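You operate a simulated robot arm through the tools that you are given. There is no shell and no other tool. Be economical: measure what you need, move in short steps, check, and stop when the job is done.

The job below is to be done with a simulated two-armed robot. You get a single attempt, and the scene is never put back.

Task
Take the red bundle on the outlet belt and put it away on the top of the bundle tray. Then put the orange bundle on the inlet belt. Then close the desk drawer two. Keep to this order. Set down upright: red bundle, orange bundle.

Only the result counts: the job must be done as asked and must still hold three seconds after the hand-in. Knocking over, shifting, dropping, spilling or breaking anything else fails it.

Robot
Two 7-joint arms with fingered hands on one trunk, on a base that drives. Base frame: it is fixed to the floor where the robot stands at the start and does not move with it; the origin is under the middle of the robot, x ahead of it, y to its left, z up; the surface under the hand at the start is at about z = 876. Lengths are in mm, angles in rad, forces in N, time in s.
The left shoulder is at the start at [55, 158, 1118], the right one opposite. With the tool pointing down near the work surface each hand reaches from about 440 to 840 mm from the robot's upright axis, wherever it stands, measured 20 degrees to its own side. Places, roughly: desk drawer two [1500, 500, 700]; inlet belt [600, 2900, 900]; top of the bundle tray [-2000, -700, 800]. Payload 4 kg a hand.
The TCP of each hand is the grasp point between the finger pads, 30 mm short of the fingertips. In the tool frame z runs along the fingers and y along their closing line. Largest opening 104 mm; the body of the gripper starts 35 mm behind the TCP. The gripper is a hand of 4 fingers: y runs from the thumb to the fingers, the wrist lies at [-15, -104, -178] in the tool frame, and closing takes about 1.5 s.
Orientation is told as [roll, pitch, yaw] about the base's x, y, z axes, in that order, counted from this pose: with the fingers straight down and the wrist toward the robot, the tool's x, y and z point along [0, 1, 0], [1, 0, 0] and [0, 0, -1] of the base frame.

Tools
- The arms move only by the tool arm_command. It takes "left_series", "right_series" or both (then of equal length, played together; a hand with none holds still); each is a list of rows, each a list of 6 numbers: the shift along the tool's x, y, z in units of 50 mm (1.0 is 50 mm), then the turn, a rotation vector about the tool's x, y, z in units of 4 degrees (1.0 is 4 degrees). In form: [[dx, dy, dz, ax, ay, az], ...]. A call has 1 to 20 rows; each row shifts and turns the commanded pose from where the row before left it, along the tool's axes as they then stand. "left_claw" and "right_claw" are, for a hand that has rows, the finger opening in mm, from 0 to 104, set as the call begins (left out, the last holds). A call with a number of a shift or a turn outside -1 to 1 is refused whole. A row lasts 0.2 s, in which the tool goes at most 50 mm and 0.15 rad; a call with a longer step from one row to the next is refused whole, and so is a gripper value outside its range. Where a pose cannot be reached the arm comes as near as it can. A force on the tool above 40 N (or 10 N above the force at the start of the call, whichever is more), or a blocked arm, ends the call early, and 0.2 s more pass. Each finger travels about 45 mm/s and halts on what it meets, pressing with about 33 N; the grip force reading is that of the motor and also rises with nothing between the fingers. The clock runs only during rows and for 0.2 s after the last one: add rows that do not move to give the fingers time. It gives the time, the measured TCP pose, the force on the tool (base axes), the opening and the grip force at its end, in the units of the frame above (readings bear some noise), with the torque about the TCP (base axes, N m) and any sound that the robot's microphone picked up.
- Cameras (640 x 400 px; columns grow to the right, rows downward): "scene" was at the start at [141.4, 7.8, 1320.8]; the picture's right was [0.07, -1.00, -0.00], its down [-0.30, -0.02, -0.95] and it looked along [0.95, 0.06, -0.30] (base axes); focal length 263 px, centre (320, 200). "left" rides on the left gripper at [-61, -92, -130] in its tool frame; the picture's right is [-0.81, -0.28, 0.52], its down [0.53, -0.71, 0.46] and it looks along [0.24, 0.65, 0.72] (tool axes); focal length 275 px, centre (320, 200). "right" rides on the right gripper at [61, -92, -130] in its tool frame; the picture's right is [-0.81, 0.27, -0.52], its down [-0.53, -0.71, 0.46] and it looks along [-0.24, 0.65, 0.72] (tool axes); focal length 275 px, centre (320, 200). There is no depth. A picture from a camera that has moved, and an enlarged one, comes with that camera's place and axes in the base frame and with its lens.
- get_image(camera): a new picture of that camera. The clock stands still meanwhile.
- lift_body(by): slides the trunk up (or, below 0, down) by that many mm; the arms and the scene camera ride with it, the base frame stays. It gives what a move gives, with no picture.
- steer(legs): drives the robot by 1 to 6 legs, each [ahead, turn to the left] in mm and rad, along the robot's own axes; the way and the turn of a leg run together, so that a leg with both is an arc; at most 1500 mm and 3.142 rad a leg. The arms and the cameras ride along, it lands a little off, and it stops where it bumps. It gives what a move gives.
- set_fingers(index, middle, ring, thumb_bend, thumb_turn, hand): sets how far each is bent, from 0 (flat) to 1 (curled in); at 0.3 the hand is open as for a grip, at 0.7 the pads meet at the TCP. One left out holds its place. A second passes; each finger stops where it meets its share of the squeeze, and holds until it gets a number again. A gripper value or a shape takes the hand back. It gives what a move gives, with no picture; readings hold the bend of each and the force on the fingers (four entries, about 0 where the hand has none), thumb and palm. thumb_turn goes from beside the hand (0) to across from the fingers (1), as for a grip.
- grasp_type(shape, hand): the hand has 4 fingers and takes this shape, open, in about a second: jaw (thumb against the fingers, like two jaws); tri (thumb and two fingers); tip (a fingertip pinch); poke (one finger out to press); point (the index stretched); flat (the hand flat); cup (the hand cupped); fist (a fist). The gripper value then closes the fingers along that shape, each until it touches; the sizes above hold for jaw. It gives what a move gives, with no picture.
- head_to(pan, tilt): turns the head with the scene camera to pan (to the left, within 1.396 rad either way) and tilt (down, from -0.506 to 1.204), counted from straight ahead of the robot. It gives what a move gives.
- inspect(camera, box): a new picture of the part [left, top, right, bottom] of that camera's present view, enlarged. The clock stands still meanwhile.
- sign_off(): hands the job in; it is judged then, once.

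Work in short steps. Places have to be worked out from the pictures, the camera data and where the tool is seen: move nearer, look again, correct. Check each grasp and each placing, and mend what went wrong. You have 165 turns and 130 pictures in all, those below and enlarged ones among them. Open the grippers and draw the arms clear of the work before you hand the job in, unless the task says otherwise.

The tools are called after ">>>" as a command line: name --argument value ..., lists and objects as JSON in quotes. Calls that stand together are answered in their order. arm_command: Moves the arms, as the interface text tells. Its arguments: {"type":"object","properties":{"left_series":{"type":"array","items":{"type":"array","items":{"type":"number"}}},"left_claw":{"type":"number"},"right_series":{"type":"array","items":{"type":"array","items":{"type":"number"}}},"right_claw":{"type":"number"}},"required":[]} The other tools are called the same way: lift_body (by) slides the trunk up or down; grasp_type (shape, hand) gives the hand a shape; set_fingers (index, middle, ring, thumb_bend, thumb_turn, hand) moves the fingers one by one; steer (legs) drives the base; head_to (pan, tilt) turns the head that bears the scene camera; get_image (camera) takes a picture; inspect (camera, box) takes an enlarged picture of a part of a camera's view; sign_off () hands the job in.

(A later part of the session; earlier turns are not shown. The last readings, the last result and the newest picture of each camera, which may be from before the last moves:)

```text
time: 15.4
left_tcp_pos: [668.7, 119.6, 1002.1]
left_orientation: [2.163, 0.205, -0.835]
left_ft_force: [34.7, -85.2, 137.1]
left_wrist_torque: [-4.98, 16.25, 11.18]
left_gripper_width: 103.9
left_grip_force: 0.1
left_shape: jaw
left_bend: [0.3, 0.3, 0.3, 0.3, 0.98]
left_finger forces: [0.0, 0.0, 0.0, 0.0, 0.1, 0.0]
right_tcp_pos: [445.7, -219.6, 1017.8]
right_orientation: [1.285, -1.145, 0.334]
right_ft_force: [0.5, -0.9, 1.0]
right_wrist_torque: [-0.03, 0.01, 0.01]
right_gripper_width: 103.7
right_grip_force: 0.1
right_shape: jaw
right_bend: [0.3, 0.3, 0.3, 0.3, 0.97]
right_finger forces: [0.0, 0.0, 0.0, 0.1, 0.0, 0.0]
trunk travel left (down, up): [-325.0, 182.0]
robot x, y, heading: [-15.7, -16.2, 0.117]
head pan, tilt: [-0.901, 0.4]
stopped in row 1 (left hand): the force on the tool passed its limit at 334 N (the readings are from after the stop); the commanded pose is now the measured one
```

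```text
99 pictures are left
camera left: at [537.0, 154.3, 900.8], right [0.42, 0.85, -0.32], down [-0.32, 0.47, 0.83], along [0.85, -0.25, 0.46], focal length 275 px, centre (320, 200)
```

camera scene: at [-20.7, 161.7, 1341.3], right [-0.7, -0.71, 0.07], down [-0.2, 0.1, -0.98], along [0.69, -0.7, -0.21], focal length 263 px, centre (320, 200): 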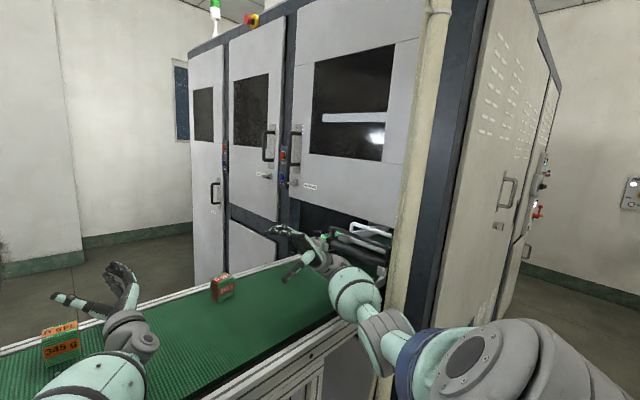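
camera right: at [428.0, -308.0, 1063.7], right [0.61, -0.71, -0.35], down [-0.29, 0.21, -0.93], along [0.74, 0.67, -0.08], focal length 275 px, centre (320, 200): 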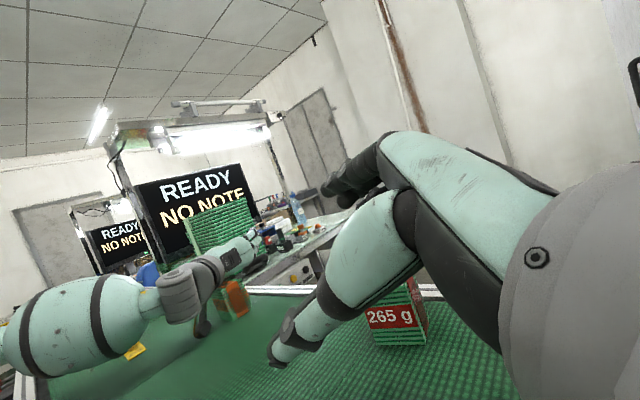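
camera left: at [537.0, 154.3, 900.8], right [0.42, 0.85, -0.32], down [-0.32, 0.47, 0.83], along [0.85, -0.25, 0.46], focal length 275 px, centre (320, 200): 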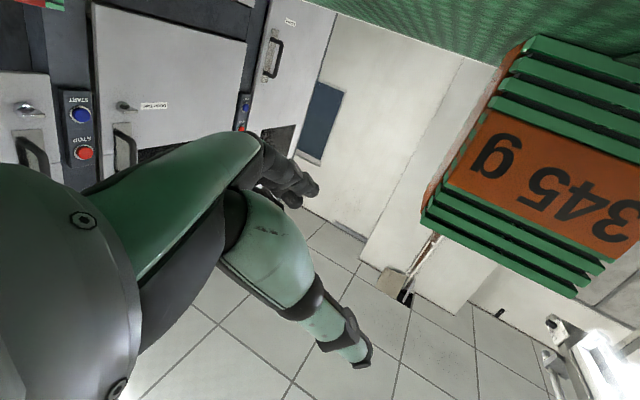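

The pillar is at roughly [185,-270], right beside the right elbow, so the right arm is pinned against it and pushing the body over. Backing straight out should free both the elbow and the left hand.

>>> steer --legs '[[-150, 0]]'

>>> get_image --camera "scene"

```text
time: 16.2
left_tcp_pos: [682.1, 94.6, 956.2]
left_orientation: [2.468, 0.658, -0.688]
left_ft_force: [-2.5, -2.5, 12.7]
left_wrist_torque: [-0.59, 0.47, 0.25]
left_gripper_width: 103.2
left_grip_force: 0.1
left_shape: jaw
left_bend: [0.3, 0.3, 0.31, 0.29, 0.98]
left_finger forces: [0.1, 0.0, 0.0, 0.0, 0.0, 0.1]
right_tcp_pos: [488.6, -174.9, 983.1]
right_orientation: [0.725, -1.206, 1.055]
right_ft_force: [-0.1, 7.4, 2.3]
right_wrist_torque: [-0.19, -0.14, 0.24]
right_gripper_width: 103.9
right_grip_force: 0.0
right_shape: jaw
right_bend: [0.3, 0.3, 0.3, 0.3, 0.97]
right_finger forces: [0.0, 0.1, 0.0, 0.1, 0.1, 0.1]
trunk travel left (down, up): [-325.0, 182.0]
robot x, y, heading: [-19.5, -7.0, 0.168]
head pan, tilt: [-0.901, 0.4]
stopped in leg 1: the robot was blocked; the commanded pose is now the measured one
```

```text
98 pictures are left
camera scene: at [-24.4, 86.9, 1341.2], right [-0.67, -0.74, 0.03], down [-0.21, 0.15, -0.97], along [0.71, -0.65, -0.26], focal length 263 px, centre (320, 200)
```

scene: 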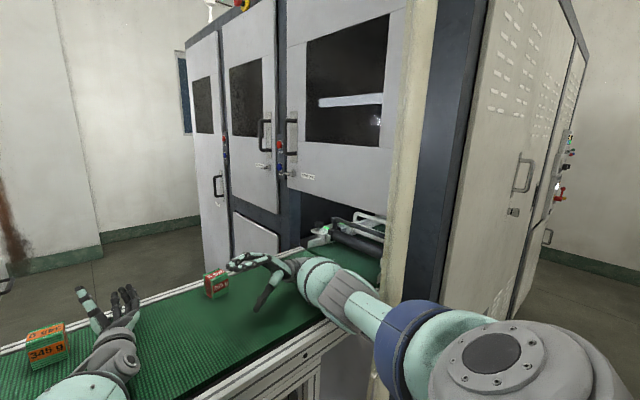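

The body is nearly upright again (lean about 0.04) and both bundles stand. I'll settle and look again before another move.

>>> head_to --pan -0.5 --tilt 0.6

>>> get_image --camera "scene"

```text
time: 17.0
left_tcp_pos: [682.3, 16.4, 983.6]
left_orientation: [2.577, 0.619, -0.794]
left_ft_force: [-1.0, -22.6, -35.9]
left_wrist_torque: [-0.07, -1.6, 1.28]
left_gripper_width: 103.4
left_grip_force: 0.0
left_shape: jaw
left_bend: [0.3, 0.3, 0.3, 0.3, 0.98]
left_finger forces: [0.0, 0.0, 0.0, 0.1, 0.1, 0.1]
right_tcp_pos: [514.4, -249.6, 991.8]
right_orientation: [0.965, -1.263, 0.8]
right_ft_force: [0.2, -0.8, 0.7]
right_wrist_torque: [-0.06, -0.05, -0.01]
right_gripper_width: 104.0
right_grip_force: 0.1
right_shape: jaw
right_bend: [0.3, 0.3, 0.3, 0.3, 0.98]
right_finger forces: [0.0, 0.1, 0.1, 0.1, 0.1, 0.0]
trunk travel left (down, up): [-325.0, 182.0]
robot x, y, heading: [-13.7, 9.7, 0.243]
head pan, tilt: [-0.499, 0.6]
```

```text
97 pictures are left
camera scene: at [30.1, 97.0, 1309.1], right [-0.26, -0.96, 0.06], down [-0.49, 0.08, -0.87], along [0.83, -0.25, -0.5], focal length 263 px, centre (320, 200)
```

scene: 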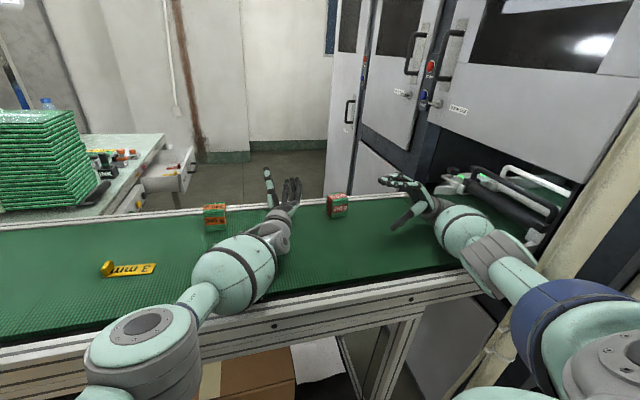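

Both bundles stand and the lean is small now. I'll try a null command on both arms to see whether control is regular again.

>>> arm_command --left_series '[[0, 0, 0, 0, 0, 0]]' --right_series '[[0, 0, 0, 0, 0, 0]]'

>>> get_image --camera "scene"

```text
time: 17.4
left_tcp_pos: [717.8, 92.9, 954.8]
left_orientation: [2.446, 0.652, -0.69]
left_ft_force: [21.8, 32.3, 24.7]
left_wrist_torque: [1.03, 1.66, -2.53]
left_gripper_width: 104.0
left_grip_force: 0.1
left_shape: jaw
left_bend: [0.3, 0.3, 0.3, 0.3, 0.97]
left_finger forces: [0.0, 0.0, 0.1, 0.1, 0.0, 0.0]
right_tcp_pos: [516.4, -260.3, 924.0]
right_orientation: [0.646, -0.939, 1.142]
right_ft_force: [4.3, -17.1, 26.7]
right_wrist_torque: [-0.91, 0.29, -0.25]
right_gripper_width: 97.9
right_grip_force: 0.1
right_shape: jaw
right_bend: [0.3, 0.3, 0.3, 0.47, 0.93]
right_finger forces: [0.2, 0.0, 0.0, 0.0, 14.4, 0.1]
trunk travel left (down, up): [-325.0, 182.0]
robot x, y, heading: [-9.7, 10.1, 0.24]
head pan, tilt: [-0.499, 0.6]
stopped in row 1 (right hand): the arm was blocked; the commanded pose is now the measured one
```

```text
96 pictures are left
camera scene: at [34.1, 68.7, 1307.1], right [-0.26, -0.97, 0.04], down [-0.5, 0.1, -0.86], along [0.83, -0.24, -0.51], focal length 263 px, centre (320, 200)
```

scene: 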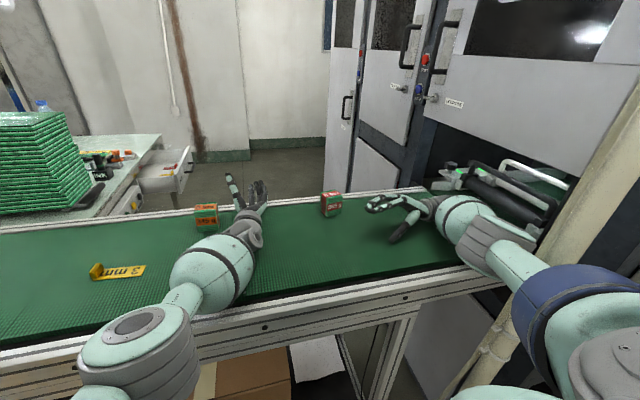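

Control seems regular now: the left hand went back to its last commanded pose. I'll lift both hands slowly straight up in small steps.

>>> arm_command --left_series '[[0.1, -0.12, 0.12, 0, 0, 0], [0.2, -0.24, 0.24, 0, 0, 0], [0.2, -0.24, 0.24, 0, 0, 0], [0.2, -0.24, 0.24, 0, 0, 0], [0.2, -0.24, 0.24, 0, 0, 0]]' --right_series '[[0.06, 0.18, -0.05, 0, 0, 0], [0.12, 0.37, -0.08, 0, 0, 0], [0.12, 0.37, -0.08, 0, 0, 0], [0.12, 0.37, -0.08, 0, 0, 0], [0.12, 0.37, -0.08, 0, 0, 0]]'

>>> get_image --camera "scene"

```text
time: 17.7
left_tcp_pos: [706.7, 55.2, 966.4]
left_orientation: [2.462, 0.588, -0.712]
left_ft_force: [0.8, -0.4, 0.6]
left_wrist_torque: [-0.09, -0.04, 0.13]
left_gripper_width: 104.0
left_grip_force: 0.1
left_shape: jaw
left_bend: [0.3, 0.3, 0.3, 0.3, 0.98]
left_finger forces: [0.0, 0.1, 0.0, 0.0, 0.0, 0.0]
right_tcp_pos: [530.8, -240.6, 935.4]
right_orientation: [0.658, -1.013, 1.188]
right_ft_force: [-0.4, -0.8, 1.1]
right_wrist_torque: [0.73, 0.28, -0.32]
right_gripper_width: 98.9
right_grip_force: 0.0
right_shape: jaw
right_bend: [0.3, 0.3, 0.3, 0.4, 0.97]
right_finger forces: [0.0, 0.0, 0.0, 0.1, 6.6, 0.0]
trunk travel left (down, up): [-325.0, 182.0]
robot x, y, heading: [-15.3, 6.0, 0.243]
head pan, tilt: [-0.499, 0.6]
stopped in row 1 (right hand): the arm was blocked; the commanded pose is now the measured one
```

```text
95 pictures are left
camera scene: at [28.1, 39.5, 1301.3], right [-0.25, -0.97, 0.02], down [-0.49, 0.11, -0.86], along [0.83, -0.23, -0.51], focal length 263 px, centre (320, 200)
```

scene: 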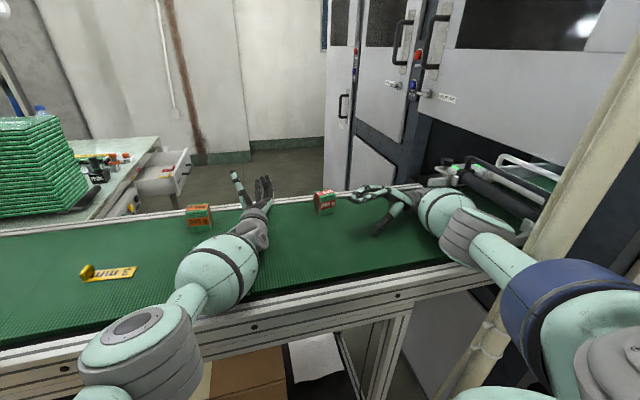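

Body upright now (lean 0.02). The right upper arm lies against the pillar's near-left side, so raising the right hand away from the red bundle comes first; I'll do it in short calls.

>>> arm_command --right_series '[[0.28, 0.7, -0.4, 0, 0, 0], [0.28, 0.7, -0.4, 0, 0, 0], [0.28, 0.7, -0.4, 0, 0, 0]]'

>>> arm_command --right_series '[[0.28, 0.7, -0.4, 0, 0, 0], [0.28, 0.7, -0.4, 0, 0, 0]]'

>>> get_image --camera "scene"

```text
time: 18.0
left_tcp_pos: [724.0, 43.0, 964.7]
left_orientation: [2.434, 0.593, -0.76]
left_ft_force: [0.3, -0.8, 0.5]
left_wrist_torque: [-0.03, 0.0, 0.02]
left_gripper_width: 103.7
left_grip_force: 0.1
left_shape: jaw
left_bend: [0.3, 0.3, 0.3, 0.3, 0.98]
left_finger forces: [0.1, 0.0, 0.0, 0.1, 0.0, 0.0]
right_tcp_pos: [558.9, -266.1, 962.9]
right_orientation: [0.82, -1.115, 0.961]
right_ft_force: [-0.6, 0.2, -0.1]
right_wrist_torque: [0.01, 0.0, -0.01]
right_gripper_width: 103.9
right_grip_force: 0.0
right_shape: jaw
right_bend: [0.3, 0.3, 0.3, 0.3, 0.97]
right_finger forces: [0.0, 0.0, 0.0, 0.0, 0.1, 0.0]
trunk travel left (down, up): [-325.0, 182.0]
robot x, y, heading: [-16.2, 5.9, 0.246]
head pan, tilt: [-0.499, 0.6]
stopped in row 1 (right hand): the arm was blocked; the commanded pose is now the measured one
```

```text
time: 18.8
left_tcp_pos: [745.7, 33.5, 961.5]
left_orientation: [2.422, 0.595, -0.78]
left_ft_force: [-0.3, 1.0, -2.9]
left_wrist_torque: [0.03, -0.19, -0.03]
left_gripper_width: 103.8
left_grip_force: 0.0
left_shape: jaw
left_bend: [0.3, 0.3, 0.3, 0.3, 0.98]
left_finger forces: [0.0, 0.0, 0.1, 0.1, 0.0, 0.0]
right_tcp_pos: [587.9, -262.9, 1012.8]
right_orientation: [0.928, -1.104, 0.924]
right_ft_force: [-0.1, -1.0, 0.5]
right_wrist_torque: [-0.02, 0.01, -0.05]
right_gripper_width: 104.0
right_grip_force: 0.0
right_shape: jaw
right_bend: [0.3, 0.3, 0.3, 0.3, 0.98]
right_finger forces: [0.0, 0.1, 0.0, 0.0, 0.1, 0.0]
trunk travel left (down, up): [-325.0, 182.0]
robot x, y, heading: [-17.7, 9.2, 0.249]
head pan, tilt: [-0.499, 0.6]
stopped in row 2 (right hand): the arm was blocked; the commanded pose is now the measured one
```

```text
94 pictures are left
camera scene: at [78.8, 31.5, 1295.3], right [-0.25, -0.97, 0.02], down [-0.53, 0.12, -0.84], along [0.81, -0.22, -0.54], focal length 263 px, centre (320, 200)
```

scene: 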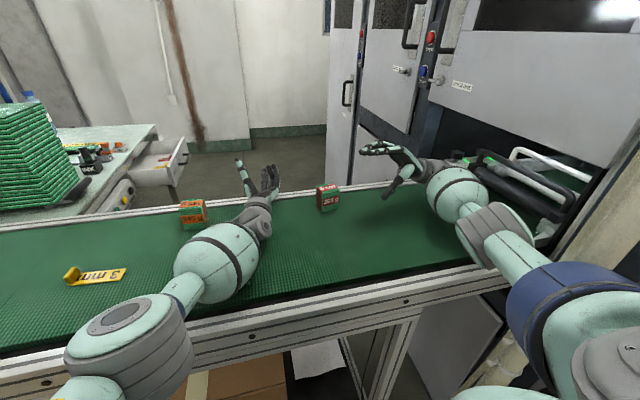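

Good progress: right hand is up at 1013 and the body is upright. One more raise for the right, and raise the left too.

>>> arm_command --right_series '[[0.25, 0.62, -0.19, 0, 0, 0], [0.25, 0.62, -0.19, 0, 0, 0]]' --left_series '[[0.36, -0.42, 0.43, 0, 0, 0], [0.36, -0.42, 0.43, 0, 0, 0]]'

>>> arm_command --right_series '[[0.25, 0.62, -0.19, 0, 0, 0], [0.25, 0.62, -0.19, 0, 0, 0]]' --left_series '[[0.36, -0.42, 0.43, 0, 0, 0], [0.36, -0.42, 0.43, 0, 0, 0]]'

>>> get_image --camera "scene"

```text
time: 19.4
left_tcp_pos: [767.3, 23.3, 1006.3]
left_orientation: [2.408, 0.625, -0.783]
left_ft_force: [-0.1, 0.2, -0.1]
left_wrist_torque: [-0.02, 0.03, 0.02]
left_gripper_width: 103.8
left_grip_force: 0.2
left_shape: jaw
left_bend: [0.3, 0.3, 0.3, 0.3, 0.98]
left_finger forces: [0.1, 0.1, 0.1, 0.0, 0.1, 0.1]
right_tcp_pos: [607.5, -281.4, 1067.6]
right_orientation: [0.968, -1.098, 0.878]
right_ft_force: [-0.1, -0.1, -1.0]
right_wrist_torque: [0.0, -0.02, 0.0]
right_gripper_width: 103.9
right_grip_force: 0.2
right_shape: jaw
right_bend: [0.3, 0.3, 0.3, 0.3, 0.98]
right_finger forces: [0.0, 0.0, 0.0, 0.0, 0.1, 0.0]
trunk travel left (down, up): [-325.0, 182.0]
robot x, y, heading: [-11.9, 13.6, 0.242]
head pan, tilt: [-0.499, 0.6]
```

```text
time: 20.0
left_tcp_pos: [759.6, 16.6, 1082.5]
left_orientation: [2.431, 0.627, -0.772]
left_ft_force: [-0.4, 0.5, -0.7]
left_wrist_torque: [-0.02, -0.01, 0.04]
left_gripper_width: 104.0
left_grip_force: 0.1
left_shape: jaw
left_bend: [0.3, 0.3, 0.3, 0.3, 0.98]
left_finger forces: [0.1, 0.0, 0.0, 0.1, 0.0, 0.1]
right_tcp_pos: [600.4, -296.1, 1136.8]
right_orientation: [0.971, -1.109, 0.875]
right_ft_force: [-0.2, -0.1, -0.6]
right_wrist_torque: [-0.03, -0.04, -0.01]
right_gripper_width: 104.2
right_grip_force: 0.0
right_shape: jaw
right_bend: [0.3, 0.3, 0.3, 0.3, 0.98]
right_finger forces: [0.0, 0.0, 0.1, 0.1, 0.0, 0.1]
trunk travel left (down, up): [-325.0, 182.0]
robot x, y, heading: [-12.7, 13.9, 0.243]
head pan, tilt: [-0.499, 0.6]
```

```text
93 pictures are left
camera scene: at [105.9, 6.7, 1294.1], right [-0.25, -0.97, 0.01], down [-0.55, 0.14, -0.82], along [0.8, -0.21, -0.57], focal length 263 px, centre (320, 200)
```

scene: 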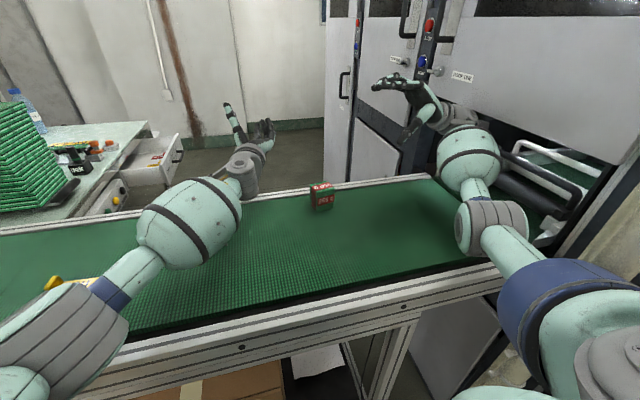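

Recovered: no blocks, body upright, both hands up, bundles untouched. Now I'll turn the base left a bit to take the right upper arm off the pillar.

>>> steer --legs '[[0, 0.3]]'

>>> get_image --camera "scene"

```text
time: 21.4
left_tcp_pos: [729.5, 178.4, 1075.0]
left_orientation: [2.42, 0.637, -0.555]
left_ft_force: [-0.7, -0.4, 0.7]
left_wrist_torque: [-0.01, 0.05, -0.04]
left_gripper_width: 103.9
left_grip_force: 0.0
left_shape: jaw
left_bend: [0.3, 0.3, 0.3, 0.3, 0.98]
left_finger forces: [0.1, 0.1, 0.0, 0.0, 0.0, 0.0]
right_tcp_pos: [642.6, -157.5, 1129.2]
right_orientation: [0.991, -1.098, 1.082]
right_ft_force: [-0.3, -0.6, 0.8]
right_wrist_torque: [-0.03, -0.03, -0.05]
right_gripper_width: 104.0
right_grip_force: 0.1
right_shape: jaw
right_bend: [0.3, 0.3, 0.3, 0.3, 0.97]
right_finger forces: [0.0, 0.1, 0.1, 0.0, 0.0, 0.0]
trunk travel left (down, up): [-325.0, 182.0]
robot x, y, heading: [-38.9, 1.4, 0.397]
head pan, tilt: [-0.499, 0.6]
stopped in leg 1: the robot was blocked; the commanded pose is now the measured one
```

```text
92 pictures are left
camera scene: at [81.5, 11.5, 1294.8], right [-0.1, -0.99, 0.0], down [-0.56, 0.05, -0.82], along [0.82, -0.08, -0.57], focal length 263 px, centre (320, 200)
```

scene: 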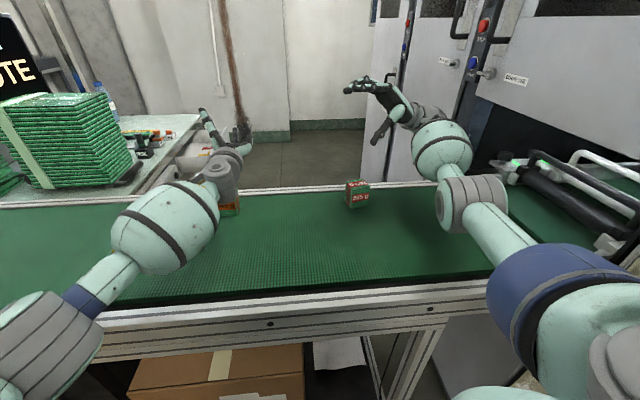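

The base front seems to touch the belt frame, so turning stopped at heading 0.40, but the arm is clear of the pillar. Now I'll fold the right hand back toward the chest while turning it fingers-down, in stages.

>>> arm_command --right_series '[[0.33, 0.04, 0.4, 0.3, -0.5, 0.45], [0.33, 0.04, 0.4, 0.55, -1, 0.9], [0.33, 0.04, 0.4, 0.55, -1, 0.9], [0.33, 0.04, 0.4, 0.55, -1, 0.9], [0.33, 0.04, 0.4, 0.55, -1, 0.9], [0.33, 0.04, 0.4, 0.55, -1, 0.9]]'

>>> get_image --camera "scene"

```text
time: 23.0
left_tcp_pos: [698.6, 177.7, 1093.7]
left_orientation: [2.438, 0.613, -0.545]
left_ft_force: [-1.2, 0.8, -0.4]
left_wrist_torque: [0.0, -0.02, -0.03]
left_gripper_width: 104.0
left_grip_force: 0.0
left_shape: jaw
left_bend: [0.3, 0.3, 0.3, 0.3, 0.97]
left_finger forces: [0.1, 0.0, 0.0, 0.1, 0.0, 0.0]
right_tcp_pos: [479.2, -73.1, 1159.0]
right_orientation: [0.643, -0.733, 1.004]
right_ft_force: [-0.1, 0.5, 6.7]
right_wrist_torque: [-0.47, -0.07, 0.07]
right_gripper_width: 103.9
right_grip_force: 0.0
right_shape: jaw
right_bend: [0.3, 0.3, 0.3, 0.3, 0.97]
right_finger forces: [0.1, 0.1, 0.0, 0.1, 0.1, 0.0]
trunk travel left (down, up): [-325.0, 182.0]
robot x, y, heading: [-34.8, 6.8, 0.401]
head pan, tilt: [-0.499, 0.6]
stopped in row 6 (right hand): the arm was blocked; the commanded pose is now the measured one
```

```text
91 pictures are left
camera scene: at [53.9, 13.9, 1295.7], right [-0.1, -1.0, 0.0], down [-0.55, 0.05, -0.84], along [0.83, -0.08, -0.55], focal length 263 px, centre (320, 200)
```

scene: 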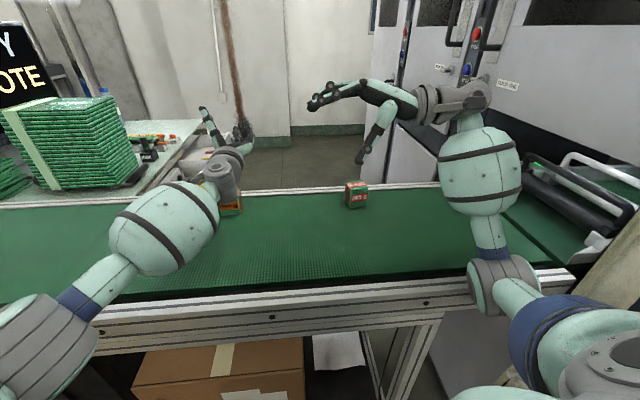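

The right elbow now rests near the pillar. The better path is to reach the right arm forward-left so the elbow straightens inward; first I'll move the left hand left and unroll it to make room.

>>> arm_command --left_series '[[-0.2, -0.43, -0.14, 0.2, -0.5, -0.24], [-0.2, -0.43, -0.14, 0.37, -1, -0.47], [-0.2, -0.43, -0.14, 0.37, -1, -0.47], [-0.2, -0.43, -0.14, 0.37, -1, -0.47], [-0.2, -0.43, -0.14, 0.37, -1, -0.47], [-0.155, -0.47, -0.015, 0.37, -1, -0.47], [-0.155, -0.47, -0.015, 0.37, -1, -0.47], [-0.155, -0.47, -0.015, 0.37, -1, -0.47], [-0.155, -0.47, -0.015, 0.37, -1, -0.47], [-0.155, -0.47, -0.015, 0.37, -1, -0.47]]'

>>> get_image --camera "scene"

```text
time: 25.2
left_tcp_pos: [510.7, 323.1, 1100.0]
left_orientation: [1.781, 0.233, -0.494]
left_ft_force: [0.5, -1.4, 0.2]
left_wrist_torque: [0.01, 0.02, -0.03]
left_gripper_width: 103.8
left_grip_force: 0.0
left_shape: jaw
left_bend: [0.3, 0.3, 0.3, 0.3, 0.98]
left_finger forces: [0.0, 0.1, 0.0, 0.0, 0.1, 0.1]
right_tcp_pos: [489.9, -73.1, 1152.6]
right_orientation: [0.659, -0.722, 0.991]
right_ft_force: [-0.2, 0.0, -0.4]
right_wrist_torque: [-0.01, 0.0, 0.01]
right_gripper_width: 104.0
right_grip_force: 0.1
right_shape: jaw
right_bend: [0.3, 0.3, 0.3, 0.3, 0.97]
right_finger forces: [0.0, 0.1, 0.0, 0.1, 0.0, 0.0]
trunk travel left (down, up): [-325.0, 182.0]
robot x, y, heading: [-37.7, 2.4, 0.398]
head pan, tilt: [-0.499, 0.6]
```

```text
90 pictures are left
camera scene: at [52.6, 7.3, 1297.2], right [-0.1, -0.99, 0.0], down [-0.54, 0.06, -0.84], along [0.83, -0.08, -0.55], focal length 263 px, centre (320, 200)
```

scene: 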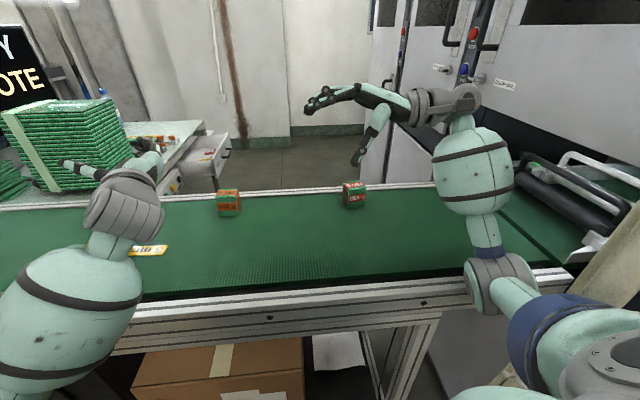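

That worked cleanly. I'll continue to unroll the left hand and shift it a bit further left.

>>> arm_command --left_series '[[0, -0.24, 0.06, 0.37, -1, -0.47], [0, -0.24, 0.06, 0.37, -1, -0.47], [0, -0.24, 0.06, 0.37, -1, -0.47], [0, -0.24, 0.06, 0.37, -1, -0.47], [0, -0.24, 0.06, 0.37, -1, -0.47], [0, -0.24, 0.06, 0.37, -1, -0.47], [0, -0.24, 0.06, 0.37, -1, -0.47], [0, -0.24, 0.06, 0.37, -1, -0.47], [0, 0, 0, 0.37, -1, -0.47], [0, 0, 0, 0.37, -1, -0.47], [0, 0, 0, 0.37, -1, -0.47], [0, 0, 0, 0.37, -1, -0.47], [0, 0, 0, 0.37, -1, -0.47], [0, 0, 0, 0.37, -1, -0.47], [0, 0, 0, 0.37, -1, -0.47], [0, 0, 0, 0.37, -1, -0.47], [0, 0, 0, 0.37, -1, -0.47], [0, 0, 0, 0.37, -1, -0.47], [0, 0, 0, 0.37, -1, -0.47], [0, 0, 0, 0.37, -1, -0.47]]'

>>> get_image --camera "scene"

```text
time: 29.4
left_tcp_pos: [432.5, 380.2, 1110.8]
left_orientation: [0.364, -0.082, 0.208]
left_ft_force: [0.7, 0.1, 0.6]
left_wrist_torque: [-0.03, 0.02, 0.0]
left_gripper_width: 103.9
left_grip_force: 0.1
left_shape: jaw
left_bend: [0.3, 0.3, 0.3, 0.3, 0.98]
left_finger forces: [0.0, 0.0, 0.0, 0.1, 0.1, 0.0]
right_tcp_pos: [490.6, -73.9, 1154.0]
right_orientation: [0.659, -0.722, 0.992]
right_ft_force: [0.4, 0.5, 0.4]
right_wrist_torque: [0.0, -0.02, 0.02]
right_gripper_width: 104.2
right_grip_force: 0.0
right_shape: jaw
right_bend: [0.3, 0.3, 0.3, 0.3, 0.97]
right_finger forces: [0.0, 0.0, 0.0, 0.0, 0.1, 0.0]
trunk travel left (down, up): [-325.0, 182.0]
robot x, y, heading: [-36.2, 3.3, 0.402]
head pan, tilt: [-0.499, 0.6]
```

```text
89 pictures are left
camera scene: at [52.6, 7.2, 1297.3], right [-0.1, -0.99, 0.0], down [-0.54, 0.06, -0.84], along [0.83, -0.08, -0.55], focal length 263 px, centre (320, 200)
```

scene: 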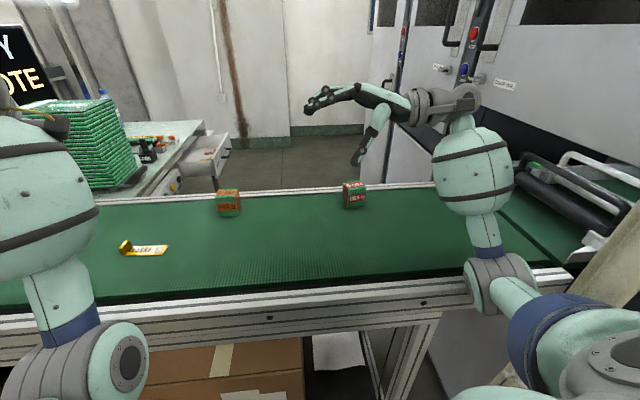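

The left hand is back to near normal. Now I bring the right hand left and fingers-down in front of the chest, extending inward so the elbow leaves the pillar.

>>> arm_command --right_series '[[0.148, 0.1, 0.317, 0.3, -0.5, 0.47], [0.148, 0.1, 0.317, 0.6, -1, 0.94], [0.148, 0.1, 0.317, 0.6, -1, 0.94], [0.148, 0.1, 0.317, 0.6, -1, 0.94], [0.148, 0.1, 0.317, 0.6, -1, 0.94], [0.148, 0.1, 0.317, 0.6, -1, 0.94]]'

>>> get_image --camera "scene"

```text
time: 30.8
left_tcp_pos: [443.4, 378.5, 1105.7]
left_orientation: [0.37, -0.071, 0.209]
left_ft_force: [0.2, 0.0, -0.2]
left_wrist_torque: [0.01, -0.01, -0.01]
left_gripper_width: 104.0
left_grip_force: 0.0
left_shape: jaw
left_bend: [0.3, 0.3, 0.3, 0.3, 0.98]
left_finger forces: [0.0, 0.0, 0.0, 0.1, 0.0, 0.0]
right_tcp_pos: [467.2, 21.6, 1116.5]
right_orientation: [0.396, -0.338, 0.76]
right_ft_force: [-0.6, -0.1, 0.0]
right_wrist_torque: [-0.04, -0.02, -0.01]
right_gripper_width: 104.0
right_grip_force: 0.1
right_shape: jaw
right_bend: [0.3, 0.3, 0.3, 0.3, 0.97]
right_finger forces: [0.0, 0.0, 0.1, 0.1, 0.0, 0.0]
trunk travel left (down, up): [-325.0, 182.0]
robot x, y, heading: [-38.7, 3.3, 0.401]
head pan, tilt: [-0.499, 0.6]
```

```text
88 pictures are left
camera scene: at [92.6, 16.1, 1293.5], right [-0.1, -0.99, 0.01], down [-0.57, 0.05, -0.82], along [0.81, -0.09, -0.57], focal length 263 px, centre (320, 200)
```

scene: 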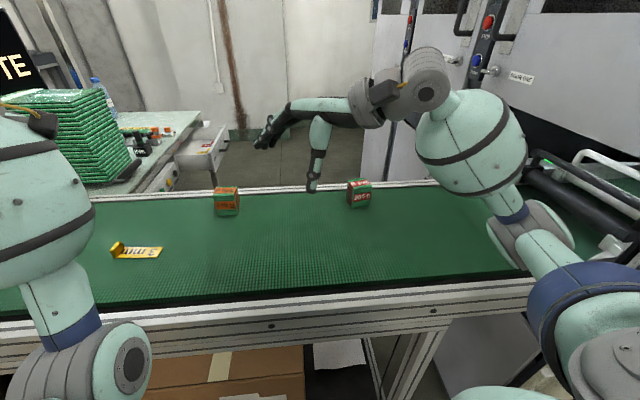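

The lean-back vanished, so the elbow has left the pillar. I finish the second half of this move.

>>> arm_command --right_series '[[0.2, 0.08, 0.25, 0.6, -1, 0.94], [0.25, 0.08, 0.25, 0.6, -1, 0.94], [0.29, 0.08, 0.2, 0.6, -1, 0.94], [0.29, 0.08, 0.2, 0.6, -1, 0.94], [0.29, 0.08, 0.2, 0.6, -1, 0.94], [0.2, 0.08, 0.2, 0.6, -1, 0.94]]'

>>> get_image --camera "scene"

>>> get_image --camera "right"

```text
time: 32.2
left_tcp_pos: [443.3, 377.7, 1106.2]
left_orientation: [0.37, -0.072, 0.207]
left_ft_force: [0.6, 0.2, -0.1]
left_wrist_torque: [-0.02, 0.05, 0.01]
left_gripper_width: 104.0
left_grip_force: 0.0
left_shape: jaw
left_bend: [0.3, 0.3, 0.3, 0.3, 0.98]
left_finger forces: [0.0, 0.1, 0.0, 0.0, 0.0, 0.1]
right_tcp_pos: [439.8, 111.4, 1077.4]
right_orientation: [0.032, -0.008, 0.429]
right_ft_force: [0.5, -0.1, 0.4]
right_wrist_torque: [0.01, 0.01, 0.01]
right_gripper_width: 103.8
right_grip_force: 0.0
right_shape: jaw
right_bend: [0.3, 0.3, 0.3, 0.3, 0.97]
right_finger forces: [0.1, 0.0, 0.0, 0.0, 0.1, 0.0]
trunk travel left (down, up): [-325.0, 182.0]
robot x, y, heading: [-35.2, 2.1, 0.394]
head pan, tilt: [-0.499, 0.6]
```

```text
87 pictures are left
camera scene: at [92.6, 15.1, 1293.5], right [-0.1, -0.99, 0.01], down [-0.57, 0.05, -0.82], along [0.81, -0.09, -0.57], focal length 263 px, centre (320, 200)
```

scene: 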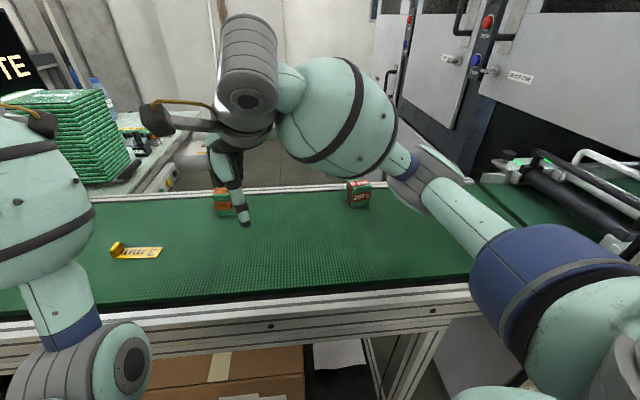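

```text
86 pictures are left
camera right: at [330.3, 126.5, 1209.9], right [0.59, -0.64, 0.5], down [-0.43, -0.77, -0.48], along [0.68, 0.07, -0.73], focal length 275 px, centre (320, 200)
```

right: 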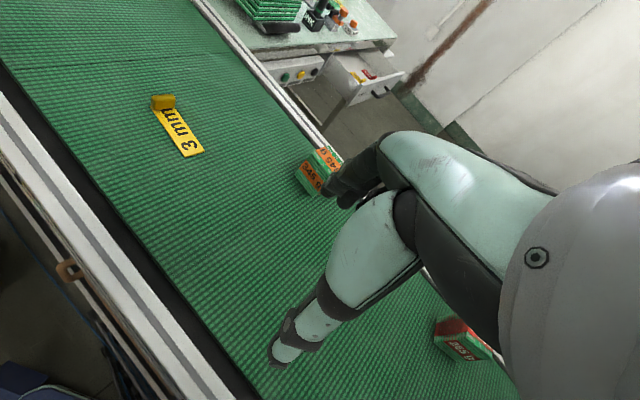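

Fully recovered, and the red bundle is still at its place. From this heading the right arm can reach it while staying extended past the pillar, so I move in two checked halves to hover above it.

>>> arm_command --right_series '[[-0.4, 0.3, 0.05, 0, 0, 0], [-0.55, 0.4, 0.05, 0, 0, 0], [-0.6, 0.3, 0.05, 0, 0, 0.5], [-0.6, 0.3, 0.05, 0, 0, 0.5], [-0.6, 0.3, 0.05, 0, 0, 0.5], [-0.6, 0.2, 0.05, 0, 0, 0.5]]'

>>> get_image --camera "scene"

```text
time: 33.6
left_tcp_pos: [444.2, 376.7, 1106.7]
left_orientation: [0.371, -0.069, 0.207]
left_ft_force: [-0.7, -0.2, 0.3]
left_wrist_torque: [0.02, -0.02, -0.02]
left_gripper_width: 104.1
left_grip_force: 0.0
left_shape: jaw
left_bend: [0.3, 0.3, 0.3, 0.3, 0.98]
left_finger forces: [0.0, 0.0, 0.1, 0.1, 0.0, 0.0]
right_tcp_pos: [584.9, -10.0, 1059.1]
right_orientation: [0.031, -0.005, 0.29]
right_ft_force: [0.0, -0.8, 0.6]
right_wrist_torque: [0.02, 0.01, 0.0]
right_gripper_width: 104.0
right_grip_force: 0.1
right_shape: jaw
right_bend: [0.3, 0.3, 0.3, 0.3, 0.97]
right_finger forces: [0.0, 0.0, 0.1, 0.0, 0.0, 0.0]
trunk travel left (down, up): [-325.0, 182.0]
robot x, y, heading: [-38.0, 3.7, 0.397]
head pan, tilt: [-0.499, 0.6]
```

```text
85 pictures are left
camera scene: at [92.9, 13.6, 1293.5], right [-0.1, -0.99, 0.01], down [-0.57, 0.05, -0.82], along [0.81, -0.09, -0.57], focal length 263 px, centre (320, 200)
```

scene: 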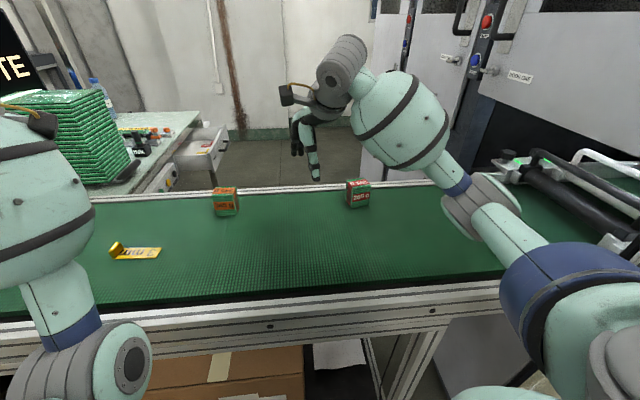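

Clean so far; now the remaining move to hover over the red bundle.

>>> arm_command --right_series '[[-0.6, 0.15, 0.1, 0, 0, 0.3], [-0.7, 0.16, 0.12, 0, 0, 0.3], [-0.7, 0.16, 0.12, 0, 0, 0.3], [-0.7, 0.16, 0.12, 0, 0, 0.3], [-0.55, 0.15, 0.1, 0, 0, 0.1], [0, 0, 0, 0, 0, 0]]'

>>> get_image --camera "scene"

>>> get_image --camera "right"

```text
time: 35.0
left_tcp_pos: [444.6, 377.6, 1107.3]
left_orientation: [0.371, -0.072, 0.206]
left_ft_force: [-0.2, 0.6, 0.2]
left_wrist_torque: [-0.01, 0.0, 0.01]
left_gripper_width: 104.1
left_grip_force: 0.0
left_shape: jaw
left_bend: [0.3, 0.3, 0.3, 0.3, 0.98]
left_finger forces: [0.1, 0.1, 0.0, 0.1, 0.0, 0.0]
right_tcp_pos: [663.1, -155.2, 1026.2]
right_orientation: [0.031, -0.001, 0.199]
right_ft_force: [-0.3, -0.2, 0.0]
right_wrist_torque: [0.03, -0.01, 0.01]
right_gripper_width: 104.0
right_grip_force: 0.1
right_shape: jaw
right_bend: [0.3, 0.3, 0.3, 0.3, 0.97]
right_finger forces: [0.0, 0.0, 0.0, 0.0, 0.0, 0.1]
trunk travel left (down, up): [-325.0, 182.0]
robot x, y, heading: [-37.2, 2.1, 0.395]
head pan, tilt: [-0.499, 0.6]
```

```text
84 pictures are left
camera scene: at [92.6, 14.8, 1293.5], right [-0.1, -0.99, 0.01], down [-0.57, 0.05, -0.82], along [0.81, -0.09, -0.57], focal length 263 px, centre (320, 200)
```

scene: 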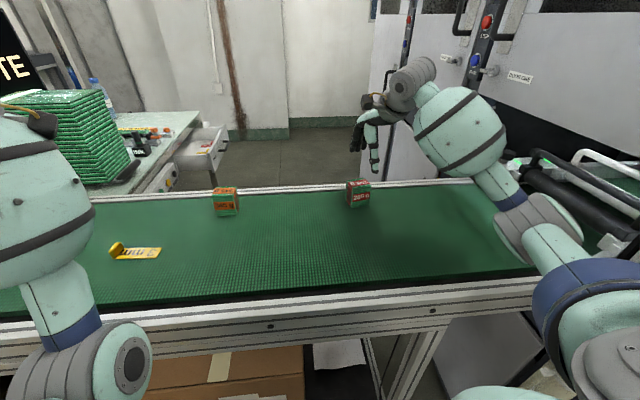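

```text
83 pictures are left
camera right: at [561.5, -116.9, 1159.3], right [0.43, -0.76, 0.49], down [-0.6, -0.65, -0.47], along [0.68, -0.09, -0.73], focal length 275 px, centre (320, 200)
```

right: 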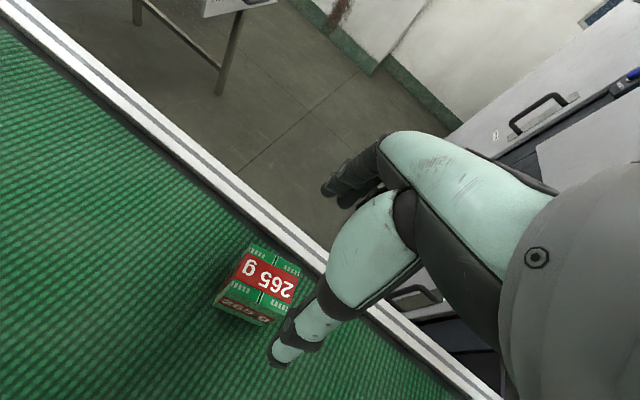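

I'll enlarge the right-hand view to fix the bundle's pose exactly.

>>> inspect --camera "right" --box '[190, 220, 350, 340]'

```text
3.33 times, centred on (270, 280) of right
camera zoom: at [561.5, -116.9, 1159.3], right [0.43, -0.76, 0.49], down [-0.6, -0.65, -0.47], along [0.68, -0.09, -0.73], focal length 918 px, centre (487, -67)
```

zoom: 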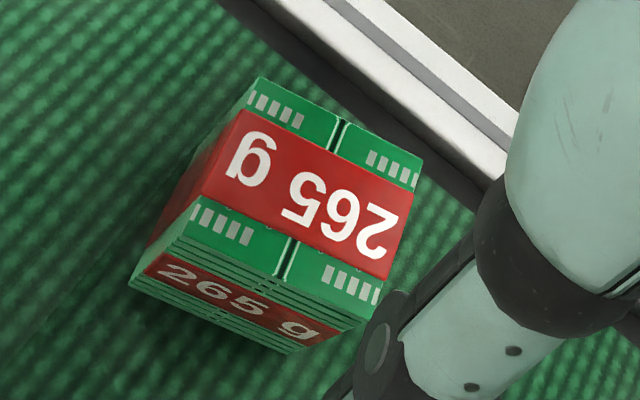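

From the zoom: red's centre is about [658,-145], about 50 wide × 36 deep × 74 high, yaw 0.19. I correct the hover by a few mm and roll, then descend to TCP z ≈ 920.

>>> arm_command --right_series '[[0.216, -0.06, 0, 0.09, -0.43, 0], [0, 0, 0.4, 0, 0, 0], [0, 0, 0.5, 0, 0, 0], [0, 0, 0.5, 0, 0, 0], [0, 0, 0.4, 0, 0, 0], [0, 0, 0.3, 0, 0, 0], [0, 0, 0, 0, 0, 0]]'

>>> get_image --camera "right"

>>> get_image --camera "scene"

```text
time: 36.6
left_tcp_pos: [447.5, 381.9, 1103.2]
left_orientation: [0.369, -0.068, 0.208]
left_ft_force: [-0.1, -0.1, -0.1]
left_wrist_torque: [0.02, 0.01, -0.04]
left_gripper_width: 103.8
left_grip_force: 0.1
left_shape: jaw
left_bend: [0.3, 0.3, 0.3, 0.3, 0.98]
left_finger forces: [0.1, 0.0, 0.1, 0.0, 0.0, 0.0]
right_tcp_pos: [660.1, -141.8, 919.8]
right_orientation: [-0.001, 0.009, 0.198]
right_ft_force: [1.2, -0.1, 0.5]
right_wrist_torque: [-0.04, 0.0, -0.01]
right_gripper_width: 103.9
right_grip_force: 0.1
right_shape: jaw
right_bend: [0.3, 0.3, 0.3, 0.3, 0.97]
right_finger forces: [0.1, 0.1, 0.1, 0.1, 0.1, 0.0]
trunk travel left (down, up): [-325.0, 182.0]
robot x, y, heading: [-37.5, 5.4, 0.396]
head pan, tilt: [-0.499, 0.6]
```

```text
81 pictures are left
camera right: at [559.2, -97.4, 1051.4], right [0.43, -0.74, 0.52], down [-0.6, -0.67, -0.45], along [0.67, -0.11, -0.73], focal length 275 px, centre (320, 200)
```

right: 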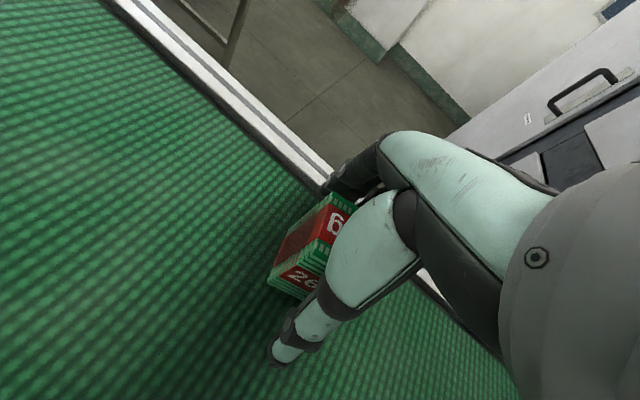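

```text
80 pictures are left
camera scene: at [97.0, 19.8, 1293.1], right [-0.1, -0.99, 0.01], down [-0.57, 0.05, -0.82], along [0.81, -0.09, -0.58], focal length 263 px, centre (320, 200)
```

scene: 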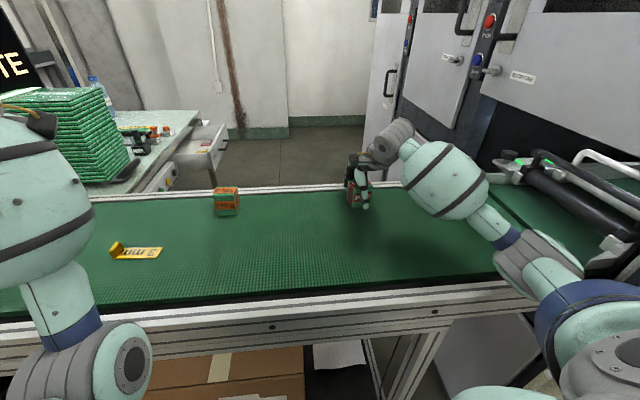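

The bundle lies between the thumb and the fingers with no contact force. Close the right hand.

>>> arm_command --right_series '[[0, 0, 0, 0, 0, 0], [0, 0, 0, 0, 0, 0], [0, 0, 0, 0, 0, 0], [0, 0, 0, 0, 0, 0], [0, 0, 0, 0, 0, 0], [0, 0, 0, 0, 0, 0], [0, 0, 0, 0, 0, 0], [0, 0, 0, 0, 0, 0], [0, 0, 0, 0, 0, 0]]' --right_claw 15

>>> arm_command --right_series '[[0, 0, -0.3, 0, 0, 0], [0, 0, -0.4, 0, 0, 0], [0, 0, -0.4, 0, 0, 0], [0, 0, 0, 0, 0, 0]]'

>>> get_image --camera "right"

>>> get_image --camera "scene"

```text
time: 38.6
left_tcp_pos: [447.0, 381.4, 1102.5]
left_orientation: [0.369, -0.068, 0.207]
left_ft_force: [-0.5, -1.0, 0.1]
left_wrist_torque: [-0.02, 0.06, -0.03]
left_gripper_width: 104.2
left_grip_force: 0.0
left_shape: jaw
left_bend: [0.3, 0.3, 0.3, 0.3, 0.98]
left_finger forces: [0.0, 0.1, 0.0, 0.1, 0.0, 0.0]
right_tcp_pos: [660.0, -141.8, 919.3]
right_orientation: [-0.002, 0.01, 0.198]
right_ft_force: [-0.5, -0.1, -0.6]
right_wrist_torque: [-0.01, 0.0, 0.03]
right_gripper_width: 37.9
right_grip_force: 32.9
right_shape: jaw
right_bend: [0.74, 0.53, 0.51, 0.72, 1.0]
right_finger forces: [17.5, 8.8, 4.0, 0.0, 30.1, 0.0]
trunk travel left (down, up): [-325.0, 182.0]
robot x, y, heading: [-37.3, 6.2, 0.394]
head pan, tilt: [-0.499, 0.6]
```

```text
time: 39.6
left_tcp_pos: [444.4, 377.4, 1106.3]
left_orientation: [0.373, -0.071, 0.208]
left_ft_force: [-0.2, -0.4, 0.3]
left_wrist_torque: [0.02, 0.03, 0.01]
left_gripper_width: 104.1
left_grip_force: 0.0
left_shape: jaw
left_bend: [0.3, 0.3, 0.3, 0.3, 0.98]
left_finger forces: [0.1, 0.0, 0.0, 0.0, 0.0, 0.0]
right_tcp_pos: [657.4, -146.5, 974.5]
right_orientation: [0.002, 0.007, 0.2]
right_ft_force: [0.2, 0.3, -2.3]
right_wrist_torque: [0.04, 0.0, 0.0]
right_gripper_width: 37.8
right_grip_force: 33.0
right_shape: jaw
right_bend: [0.74, 0.53, 0.51, 0.72, 1.0]
right_finger forces: [17.6, 8.5, 3.9, 0.0, 30.2, 0.1]
trunk travel left (down, up): [-325.0, 182.0]
robot x, y, heading: [-39.3, 6.4, 0.397]
head pan, tilt: [-0.499, 0.6]
```

```text
79 pictures are left
camera right: at [556.6, -103.1, 1108.1], right [0.43, -0.74, 0.51], down [-0.6, -0.66, -0.45], along [0.68, -0.11, -0.73], focal length 275 px, centre (320, 200)
```

right: 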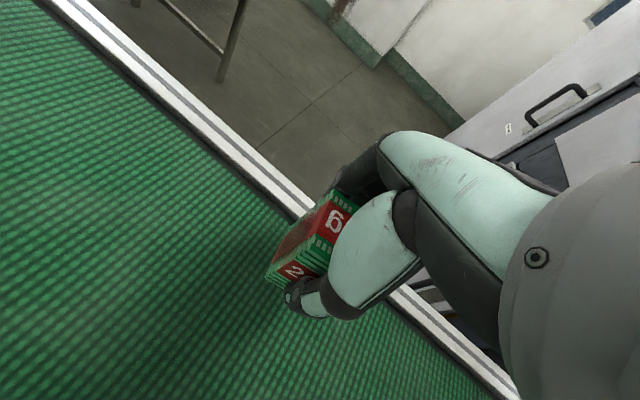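

```text
78 pictures are left
camera scene: at [93.4, 14.3, 1293.5], right [-0.11, -0.99, 0.01], down [-0.57, 0.06, -0.82], along [0.81, -0.09, -0.57], focal length 263 px, centre (320, 200)
```

scene: 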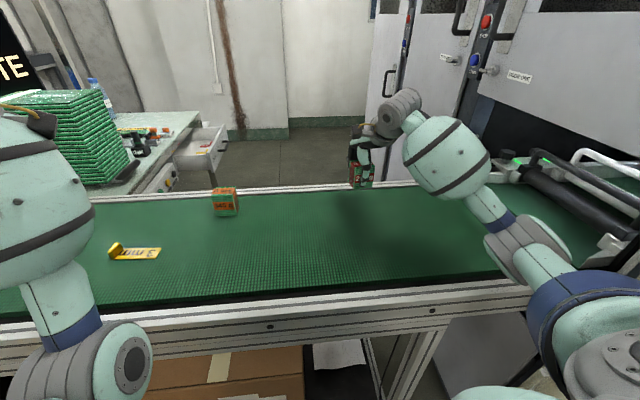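

Red is firmly held (38 mm, 33 N, weight felt). I retrace the path to chest front while moving the left hand further left and levelling it.

>>> arm_command --right_series '[[0, 0, -0.4, 0, 0, 0], [0, 0, -0.4, 0, 0, 0], [0.5, -0.2, -0.1, 0, 0, -0.33], [0.62, -0.26, -0.1, 0, 0, -0.33], [0.62, -0.26, -0.1, 0, 0, -0.33], [0.62, -0.26, -0.1, 0, 0, -0.33], [0.62, -0.26, -0.1, 0, 0, -0.33], [0.62, -0.26, -0.1, 0, 0, -0.33], [0.62, -0.26, -0.1, 0, 0, -0.33], [0.62, -0.26, -0.1, 0, 0, -0.33], [0.62, -0.26, -0.1, 0, 0, -0.33], [0.62, -0.26, -0.1, 0, 0, -0.33]]' --left_series '[[0.265, -0.22, 0.05, 0.09, -0.44, 0], [0.265, -0.22, 0.05, 0.09, -0.44, 0], [0.265, -0.22, 0.05, 0.09, -0.44, 0], [0.265, -0.22, 0.05, 0.09, -0.44, 0], [0.265, -0.22, 0.05, 0.09, -0.44, 0], [0.265, -0.22, 0.05, 0.09, -0.44, 0], [0.265, -0.22, 0.05, 0.09, -0.44, 0], [0.265, -0.22, 0.05, 0.09, -0.44, 0], [0.265, -0.22, 0.05, 0.09, -0.44, 0], [0.265, -0.22, 0.05, 0.09, -0.44, 0], [0.265, -0.22, 0.05, 0.09, -0.44, 0], [0.265, -0.22, 0.05, 0.09, -0.44, 0]]'

>>> get_image --camera "scene"

```text
time: 42.2
left_tcp_pos: [319.5, 540.9, 1084.3]
left_orientation: [0.0, 0.0, 0.222]
left_ft_force: [-0.7, 0.3, -0.2]
left_wrist_torque: [-0.01, 0.02, 0.0]
left_gripper_width: 104.0
left_grip_force: 0.1
left_shape: jaw
left_bend: [0.3, 0.3, 0.3, 0.3, 0.98]
left_finger forces: [0.1, 0.0, 0.0, 0.0, 0.0, 0.1]
left hand out of reach, approached as far as the arm can: row 2, 3, 4, 5, 6, 7, 8, 9
right_tcp_pos: [446.5, 107.4, 1067.9]
right_orientation: [0.002, 0.005, 0.429]
right_ft_force: [-1.0, 0.0, -2.9]
right_wrist_torque: [0.02, -0.02, 0.03]
right_gripper_width: 37.8
right_grip_force: 32.9
right_shape: jaw
right_bend: [0.74, 0.53, 0.51, 0.72, 1.0]
right_finger forces: [17.6, 8.4, 4.0, 0.0, 30.1, 0.0]
trunk travel left (down, up): [-325.0, 182.0]
robot x, y, heading: [-36.2, 0.6, 0.391]
head pan, tilt: [-0.499, 0.6]
```

```text
77 pictures are left
camera scene: at [92.5, 16.7, 1293.6], right [-0.11, -0.99, 0.01], down [-0.57, 0.05, -0.82], along [0.81, -0.09, -0.57], focal length 263 px, centre (320, 200)
```

scene: 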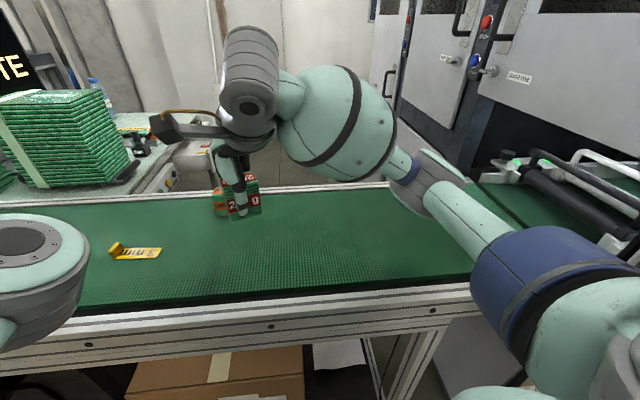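

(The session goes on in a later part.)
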